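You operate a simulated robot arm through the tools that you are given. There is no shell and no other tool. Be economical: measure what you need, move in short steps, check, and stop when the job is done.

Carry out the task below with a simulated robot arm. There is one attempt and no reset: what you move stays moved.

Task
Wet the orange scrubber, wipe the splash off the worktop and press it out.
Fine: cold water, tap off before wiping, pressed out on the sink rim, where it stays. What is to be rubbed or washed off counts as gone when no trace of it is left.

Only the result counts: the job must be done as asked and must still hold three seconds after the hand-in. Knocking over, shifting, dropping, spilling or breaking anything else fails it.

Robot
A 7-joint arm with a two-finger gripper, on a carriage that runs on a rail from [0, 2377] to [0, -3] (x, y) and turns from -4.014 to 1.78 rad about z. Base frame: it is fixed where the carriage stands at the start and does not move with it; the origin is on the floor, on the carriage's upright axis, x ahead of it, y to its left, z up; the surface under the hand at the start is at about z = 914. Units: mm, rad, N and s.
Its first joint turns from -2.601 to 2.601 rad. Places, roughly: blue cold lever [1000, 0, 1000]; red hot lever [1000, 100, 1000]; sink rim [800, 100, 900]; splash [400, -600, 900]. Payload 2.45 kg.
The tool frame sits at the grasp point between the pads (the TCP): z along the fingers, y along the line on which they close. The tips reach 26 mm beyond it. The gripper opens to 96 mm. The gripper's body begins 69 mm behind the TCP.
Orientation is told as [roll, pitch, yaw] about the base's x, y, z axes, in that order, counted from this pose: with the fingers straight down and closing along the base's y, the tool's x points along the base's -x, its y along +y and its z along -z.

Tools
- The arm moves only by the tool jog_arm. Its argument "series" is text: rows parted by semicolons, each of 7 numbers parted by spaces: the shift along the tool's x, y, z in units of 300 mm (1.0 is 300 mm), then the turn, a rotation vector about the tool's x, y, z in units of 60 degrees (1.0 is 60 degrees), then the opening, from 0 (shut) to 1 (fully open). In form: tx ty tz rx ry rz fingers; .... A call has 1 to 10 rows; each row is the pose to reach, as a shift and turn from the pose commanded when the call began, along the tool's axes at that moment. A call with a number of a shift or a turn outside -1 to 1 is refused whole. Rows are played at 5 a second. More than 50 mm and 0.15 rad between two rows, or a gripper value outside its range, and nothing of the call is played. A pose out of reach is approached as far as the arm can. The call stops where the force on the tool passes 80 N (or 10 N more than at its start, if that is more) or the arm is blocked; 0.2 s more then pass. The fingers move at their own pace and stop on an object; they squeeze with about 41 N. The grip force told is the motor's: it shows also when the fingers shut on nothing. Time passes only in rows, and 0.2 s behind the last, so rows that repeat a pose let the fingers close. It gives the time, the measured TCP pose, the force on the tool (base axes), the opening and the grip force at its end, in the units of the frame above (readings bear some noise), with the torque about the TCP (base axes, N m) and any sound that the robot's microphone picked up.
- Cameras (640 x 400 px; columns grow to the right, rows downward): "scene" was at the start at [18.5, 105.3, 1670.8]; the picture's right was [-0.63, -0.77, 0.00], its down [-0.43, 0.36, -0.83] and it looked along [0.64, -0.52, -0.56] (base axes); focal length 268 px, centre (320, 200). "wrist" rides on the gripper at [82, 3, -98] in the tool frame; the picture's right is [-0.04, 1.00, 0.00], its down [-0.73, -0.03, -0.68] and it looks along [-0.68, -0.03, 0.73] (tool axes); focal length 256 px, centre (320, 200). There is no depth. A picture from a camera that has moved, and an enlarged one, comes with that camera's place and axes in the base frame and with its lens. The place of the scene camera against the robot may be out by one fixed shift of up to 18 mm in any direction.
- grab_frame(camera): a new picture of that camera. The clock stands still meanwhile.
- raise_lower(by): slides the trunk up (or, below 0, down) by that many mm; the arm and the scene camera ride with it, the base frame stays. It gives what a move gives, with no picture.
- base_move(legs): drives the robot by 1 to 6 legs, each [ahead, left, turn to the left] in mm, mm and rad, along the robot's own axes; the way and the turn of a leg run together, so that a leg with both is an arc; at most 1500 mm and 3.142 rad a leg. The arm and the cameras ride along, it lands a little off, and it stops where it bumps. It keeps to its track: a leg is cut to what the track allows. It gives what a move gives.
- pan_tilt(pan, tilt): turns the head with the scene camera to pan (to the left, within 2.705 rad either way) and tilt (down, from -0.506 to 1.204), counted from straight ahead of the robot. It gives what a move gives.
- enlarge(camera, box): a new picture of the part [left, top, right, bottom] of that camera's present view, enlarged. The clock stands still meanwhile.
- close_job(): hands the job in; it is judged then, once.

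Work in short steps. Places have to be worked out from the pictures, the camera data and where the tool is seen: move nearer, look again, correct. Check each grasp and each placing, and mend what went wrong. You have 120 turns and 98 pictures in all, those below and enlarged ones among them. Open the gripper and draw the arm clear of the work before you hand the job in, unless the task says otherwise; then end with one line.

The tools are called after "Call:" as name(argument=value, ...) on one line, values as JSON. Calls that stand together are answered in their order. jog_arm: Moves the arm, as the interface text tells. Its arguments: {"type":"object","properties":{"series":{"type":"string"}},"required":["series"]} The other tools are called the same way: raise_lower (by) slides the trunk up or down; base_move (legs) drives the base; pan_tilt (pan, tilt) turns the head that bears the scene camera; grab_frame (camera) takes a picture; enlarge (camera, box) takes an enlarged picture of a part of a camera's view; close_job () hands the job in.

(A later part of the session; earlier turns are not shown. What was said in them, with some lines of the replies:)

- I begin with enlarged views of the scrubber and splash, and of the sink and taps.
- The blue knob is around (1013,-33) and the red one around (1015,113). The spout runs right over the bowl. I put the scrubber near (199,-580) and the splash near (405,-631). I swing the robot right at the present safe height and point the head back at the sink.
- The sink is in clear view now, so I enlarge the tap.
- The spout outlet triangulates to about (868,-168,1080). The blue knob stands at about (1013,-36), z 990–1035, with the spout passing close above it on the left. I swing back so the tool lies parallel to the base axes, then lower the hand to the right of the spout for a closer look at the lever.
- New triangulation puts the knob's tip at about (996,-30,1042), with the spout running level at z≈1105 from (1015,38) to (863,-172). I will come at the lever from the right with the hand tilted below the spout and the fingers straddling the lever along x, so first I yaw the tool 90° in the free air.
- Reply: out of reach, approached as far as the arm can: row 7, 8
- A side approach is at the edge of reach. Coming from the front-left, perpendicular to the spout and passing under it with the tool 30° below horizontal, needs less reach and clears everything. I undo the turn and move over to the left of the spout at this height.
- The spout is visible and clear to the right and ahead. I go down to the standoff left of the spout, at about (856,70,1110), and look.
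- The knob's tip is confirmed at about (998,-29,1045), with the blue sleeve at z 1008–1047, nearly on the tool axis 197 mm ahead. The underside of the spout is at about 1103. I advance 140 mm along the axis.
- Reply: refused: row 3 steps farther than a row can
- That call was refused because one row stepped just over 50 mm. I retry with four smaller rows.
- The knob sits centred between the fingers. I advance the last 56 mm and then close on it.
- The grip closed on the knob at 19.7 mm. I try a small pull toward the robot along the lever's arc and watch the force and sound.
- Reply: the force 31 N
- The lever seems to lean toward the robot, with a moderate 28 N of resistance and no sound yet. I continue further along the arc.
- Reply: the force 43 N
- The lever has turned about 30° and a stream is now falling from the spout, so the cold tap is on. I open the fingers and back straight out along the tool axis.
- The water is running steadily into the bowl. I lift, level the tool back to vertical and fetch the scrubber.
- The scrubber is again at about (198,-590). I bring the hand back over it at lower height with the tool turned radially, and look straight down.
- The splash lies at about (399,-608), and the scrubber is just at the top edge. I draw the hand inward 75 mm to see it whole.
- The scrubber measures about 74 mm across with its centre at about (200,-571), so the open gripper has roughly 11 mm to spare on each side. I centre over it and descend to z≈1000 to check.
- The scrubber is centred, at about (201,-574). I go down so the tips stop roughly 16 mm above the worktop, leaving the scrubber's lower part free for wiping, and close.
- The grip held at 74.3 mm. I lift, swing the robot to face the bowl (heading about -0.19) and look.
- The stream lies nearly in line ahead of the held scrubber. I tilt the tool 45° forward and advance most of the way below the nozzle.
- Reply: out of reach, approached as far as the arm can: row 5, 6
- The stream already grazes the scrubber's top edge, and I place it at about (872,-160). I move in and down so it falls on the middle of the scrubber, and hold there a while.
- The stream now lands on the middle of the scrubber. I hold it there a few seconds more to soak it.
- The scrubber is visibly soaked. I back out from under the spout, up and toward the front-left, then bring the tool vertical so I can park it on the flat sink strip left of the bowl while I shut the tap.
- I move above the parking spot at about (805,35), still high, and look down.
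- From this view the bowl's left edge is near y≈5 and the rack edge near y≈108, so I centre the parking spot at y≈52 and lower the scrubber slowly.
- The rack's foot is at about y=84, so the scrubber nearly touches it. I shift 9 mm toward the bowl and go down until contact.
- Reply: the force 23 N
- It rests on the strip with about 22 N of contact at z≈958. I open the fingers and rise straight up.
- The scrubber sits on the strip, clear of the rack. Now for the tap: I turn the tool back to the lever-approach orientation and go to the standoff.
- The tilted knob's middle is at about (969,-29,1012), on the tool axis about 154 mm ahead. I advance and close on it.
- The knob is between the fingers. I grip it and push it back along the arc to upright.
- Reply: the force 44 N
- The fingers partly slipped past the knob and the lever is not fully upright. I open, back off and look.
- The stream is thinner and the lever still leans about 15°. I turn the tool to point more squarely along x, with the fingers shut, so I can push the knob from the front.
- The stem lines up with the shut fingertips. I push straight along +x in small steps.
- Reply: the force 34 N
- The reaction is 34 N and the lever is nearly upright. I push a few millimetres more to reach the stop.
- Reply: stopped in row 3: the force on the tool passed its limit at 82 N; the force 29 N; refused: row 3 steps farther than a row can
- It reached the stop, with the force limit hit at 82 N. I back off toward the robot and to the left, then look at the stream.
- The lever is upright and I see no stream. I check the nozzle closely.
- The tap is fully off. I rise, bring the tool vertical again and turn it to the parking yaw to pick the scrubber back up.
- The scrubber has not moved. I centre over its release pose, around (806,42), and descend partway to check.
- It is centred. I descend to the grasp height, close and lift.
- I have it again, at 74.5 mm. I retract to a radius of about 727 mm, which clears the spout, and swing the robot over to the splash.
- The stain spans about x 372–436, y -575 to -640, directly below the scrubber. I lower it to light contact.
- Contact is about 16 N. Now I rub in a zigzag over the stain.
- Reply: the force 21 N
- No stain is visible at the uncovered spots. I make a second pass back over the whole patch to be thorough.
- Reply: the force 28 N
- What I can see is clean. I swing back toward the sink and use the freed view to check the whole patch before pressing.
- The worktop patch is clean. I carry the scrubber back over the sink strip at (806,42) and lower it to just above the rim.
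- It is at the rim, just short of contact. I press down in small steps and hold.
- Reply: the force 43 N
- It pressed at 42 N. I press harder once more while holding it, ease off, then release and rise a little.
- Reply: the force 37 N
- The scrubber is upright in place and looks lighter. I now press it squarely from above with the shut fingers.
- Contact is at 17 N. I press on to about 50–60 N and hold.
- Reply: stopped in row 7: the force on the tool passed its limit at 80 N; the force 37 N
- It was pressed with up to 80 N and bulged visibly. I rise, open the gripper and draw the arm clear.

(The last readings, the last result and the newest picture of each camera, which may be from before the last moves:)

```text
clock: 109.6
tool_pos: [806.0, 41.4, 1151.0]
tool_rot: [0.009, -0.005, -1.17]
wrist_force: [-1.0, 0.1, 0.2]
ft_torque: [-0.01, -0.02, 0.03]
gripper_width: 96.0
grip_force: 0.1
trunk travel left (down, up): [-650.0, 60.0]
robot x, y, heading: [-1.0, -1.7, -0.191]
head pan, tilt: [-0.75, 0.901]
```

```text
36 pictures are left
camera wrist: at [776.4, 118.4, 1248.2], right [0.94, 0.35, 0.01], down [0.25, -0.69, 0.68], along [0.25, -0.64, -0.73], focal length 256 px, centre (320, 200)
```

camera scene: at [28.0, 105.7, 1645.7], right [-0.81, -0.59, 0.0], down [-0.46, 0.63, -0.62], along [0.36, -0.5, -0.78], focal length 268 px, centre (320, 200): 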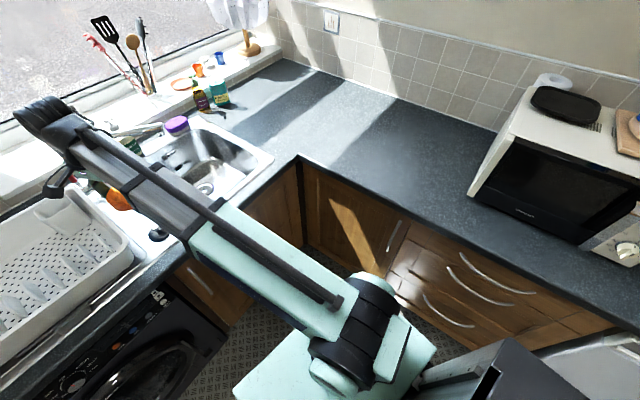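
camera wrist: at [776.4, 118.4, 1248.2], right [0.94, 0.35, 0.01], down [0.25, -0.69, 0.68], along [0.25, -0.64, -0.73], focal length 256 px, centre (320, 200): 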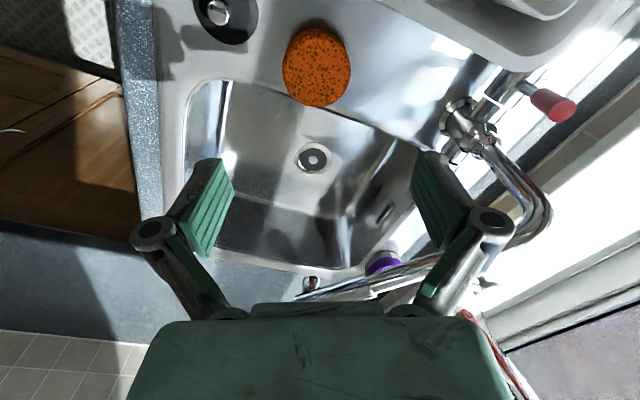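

The scrubber rests on the strip and no water is running. I retract further and take a final overall look at the sink and worktop.

Call:
jog_arm(series="0.05 -0.12 -0.05 0 0 0 1; 0.1 -0.24 -0.1 0 0 0 1; 0.15 -0.36 -0.15 0 0 0 1")

Call:
base_move(legs=[[0, 0, -0.9]])

Call:
pan_tilt(pan=0.6, tilt=0.8)

Call:
grab_frame(camera="scene")

Call:
enlarge(camera="scene", box=[80, 100, 320, 250])

```text
clock: 110.4
tool_pos: [687.0, 40.3, 1197.0]
tool_rot: [0.007, -0.005, -1.17]
wrist_force: [0.4, 0.5, -0.2]
ft_torque: [-0.01, 0.02, -0.04]
gripper_width: 96.0
grip_force: 0.0
trunk travel left (down, up): [-650.0, 60.0]
robot x, y, heading: [1.6, 0.9, -0.193]
head pan, tilt: [-0.75, 0.901]
```

```text
clock: 113.1
tool_pos: [458.8, -514.6, 1196.6]
tool_rot: [0.007, -0.005, -2.069]
wrist_force: [-0.7, -0.5, -0.2]
ft_torque: [0.04, 0.0, -0.01]
gripper_width: 96.0
grip_force: 0.1
trunk travel left (down, up): [-650.0, 60.0]
robot x, y, heading: [1.2, 2.6, -1.098]
head pan, tilt: [-0.75, 0.901]
```

```text
clock: 114.6
tool_pos: [459.4, -514.3, 1196.9]
tool_rot: [0.007, -0.005, -2.07]
wrist_force: [-0.1, 0.1, 0.0]
ft_torque: [-0.01, -0.01, -0.03]
gripper_width: 96.1
grip_force: 0.2
trunk travel left (down, up): [-650.0, 60.0]
robot x, y, heading: [-0.8, 1.2, -1.1]
head pan, tilt: [0.6, 0.799]
```

```text
35 pictures are left
camera scene: at [196.5, 70.8, 1653.6], right [-0.48, -0.88, 0.0], down [-0.63, 0.34, -0.7], along [0.61, -0.33, -0.72], focal length 268 px, centre (320, 200)
```

scene: 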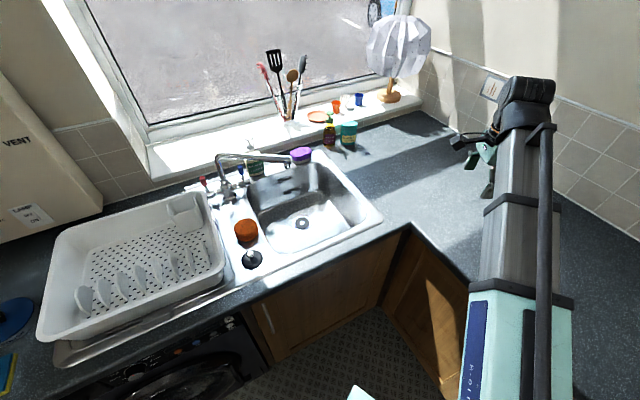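

```text
2.67 times, centred on (200, 175) of scene
camera zoom: at [196.5, 70.8, 1653.6], right [-0.48, -0.88, 0.0], down [-0.63, 0.34, -0.7], along [0.61, -0.33, -0.72], focal length 714 px, centre (640, 267)
```

zoom: 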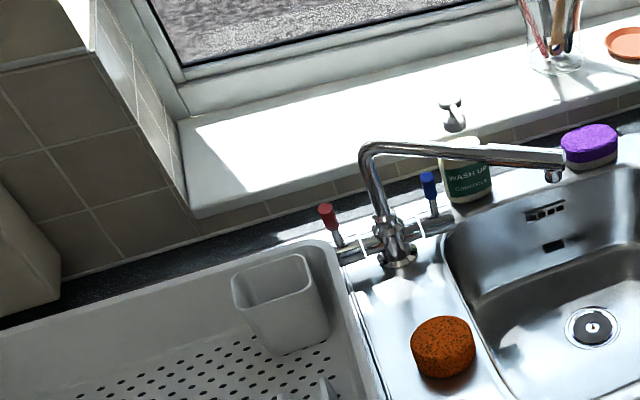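

The tap is off and the scrubber stands on the strip. I take one last close look at the wiped patch.

Call:
grab_frame(camera="wrist")

Call:
enlarge(camera="scene", box=[380, 150, 500, 260])

```text
33 pictures are left
camera wrist: at [500.6, -444.1, 1293.2], right [0.86, -0.51, 0.01], down [-0.38, -0.62, 0.68], along [-0.35, -0.59, -0.73], focal length 256 px, centre (320, 200)
```

wrist: 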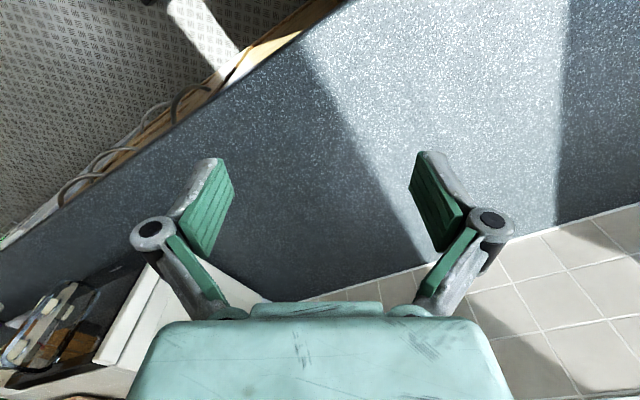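

```text
3.64 times, centred on (440, 205) of scene
camera zoom: at [196.5, 70.8, 1653.6], right [-0.48, -0.88, 0.0], down [-0.63, 0.34, -0.7], along [0.61, -0.33, -0.72], focal length 974 px, centre (-116, 182)
```

zoom: 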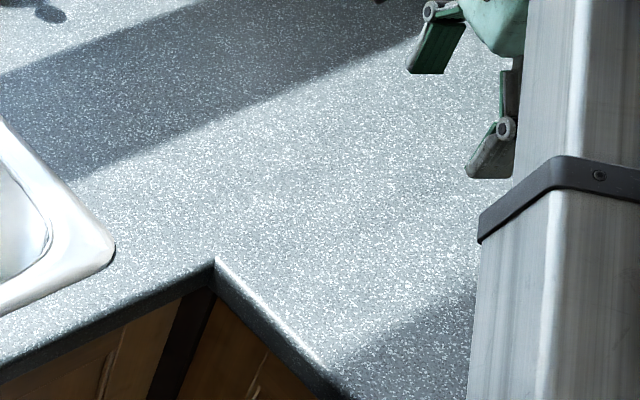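

The wiped patch shows no trace, the tap is off, the scrubber is pressed out on the sink strip, and the gripper is open and clear. I hand the job in.

Call:
close_job()

```text
The job is handed in.
```

The orange scrubber was wetted under cold water, the tap was shut off before wiping, no trace of the splash shows in the pictures, and the scrubber was pressed out on the sink rim left of the bowl, where it stays.
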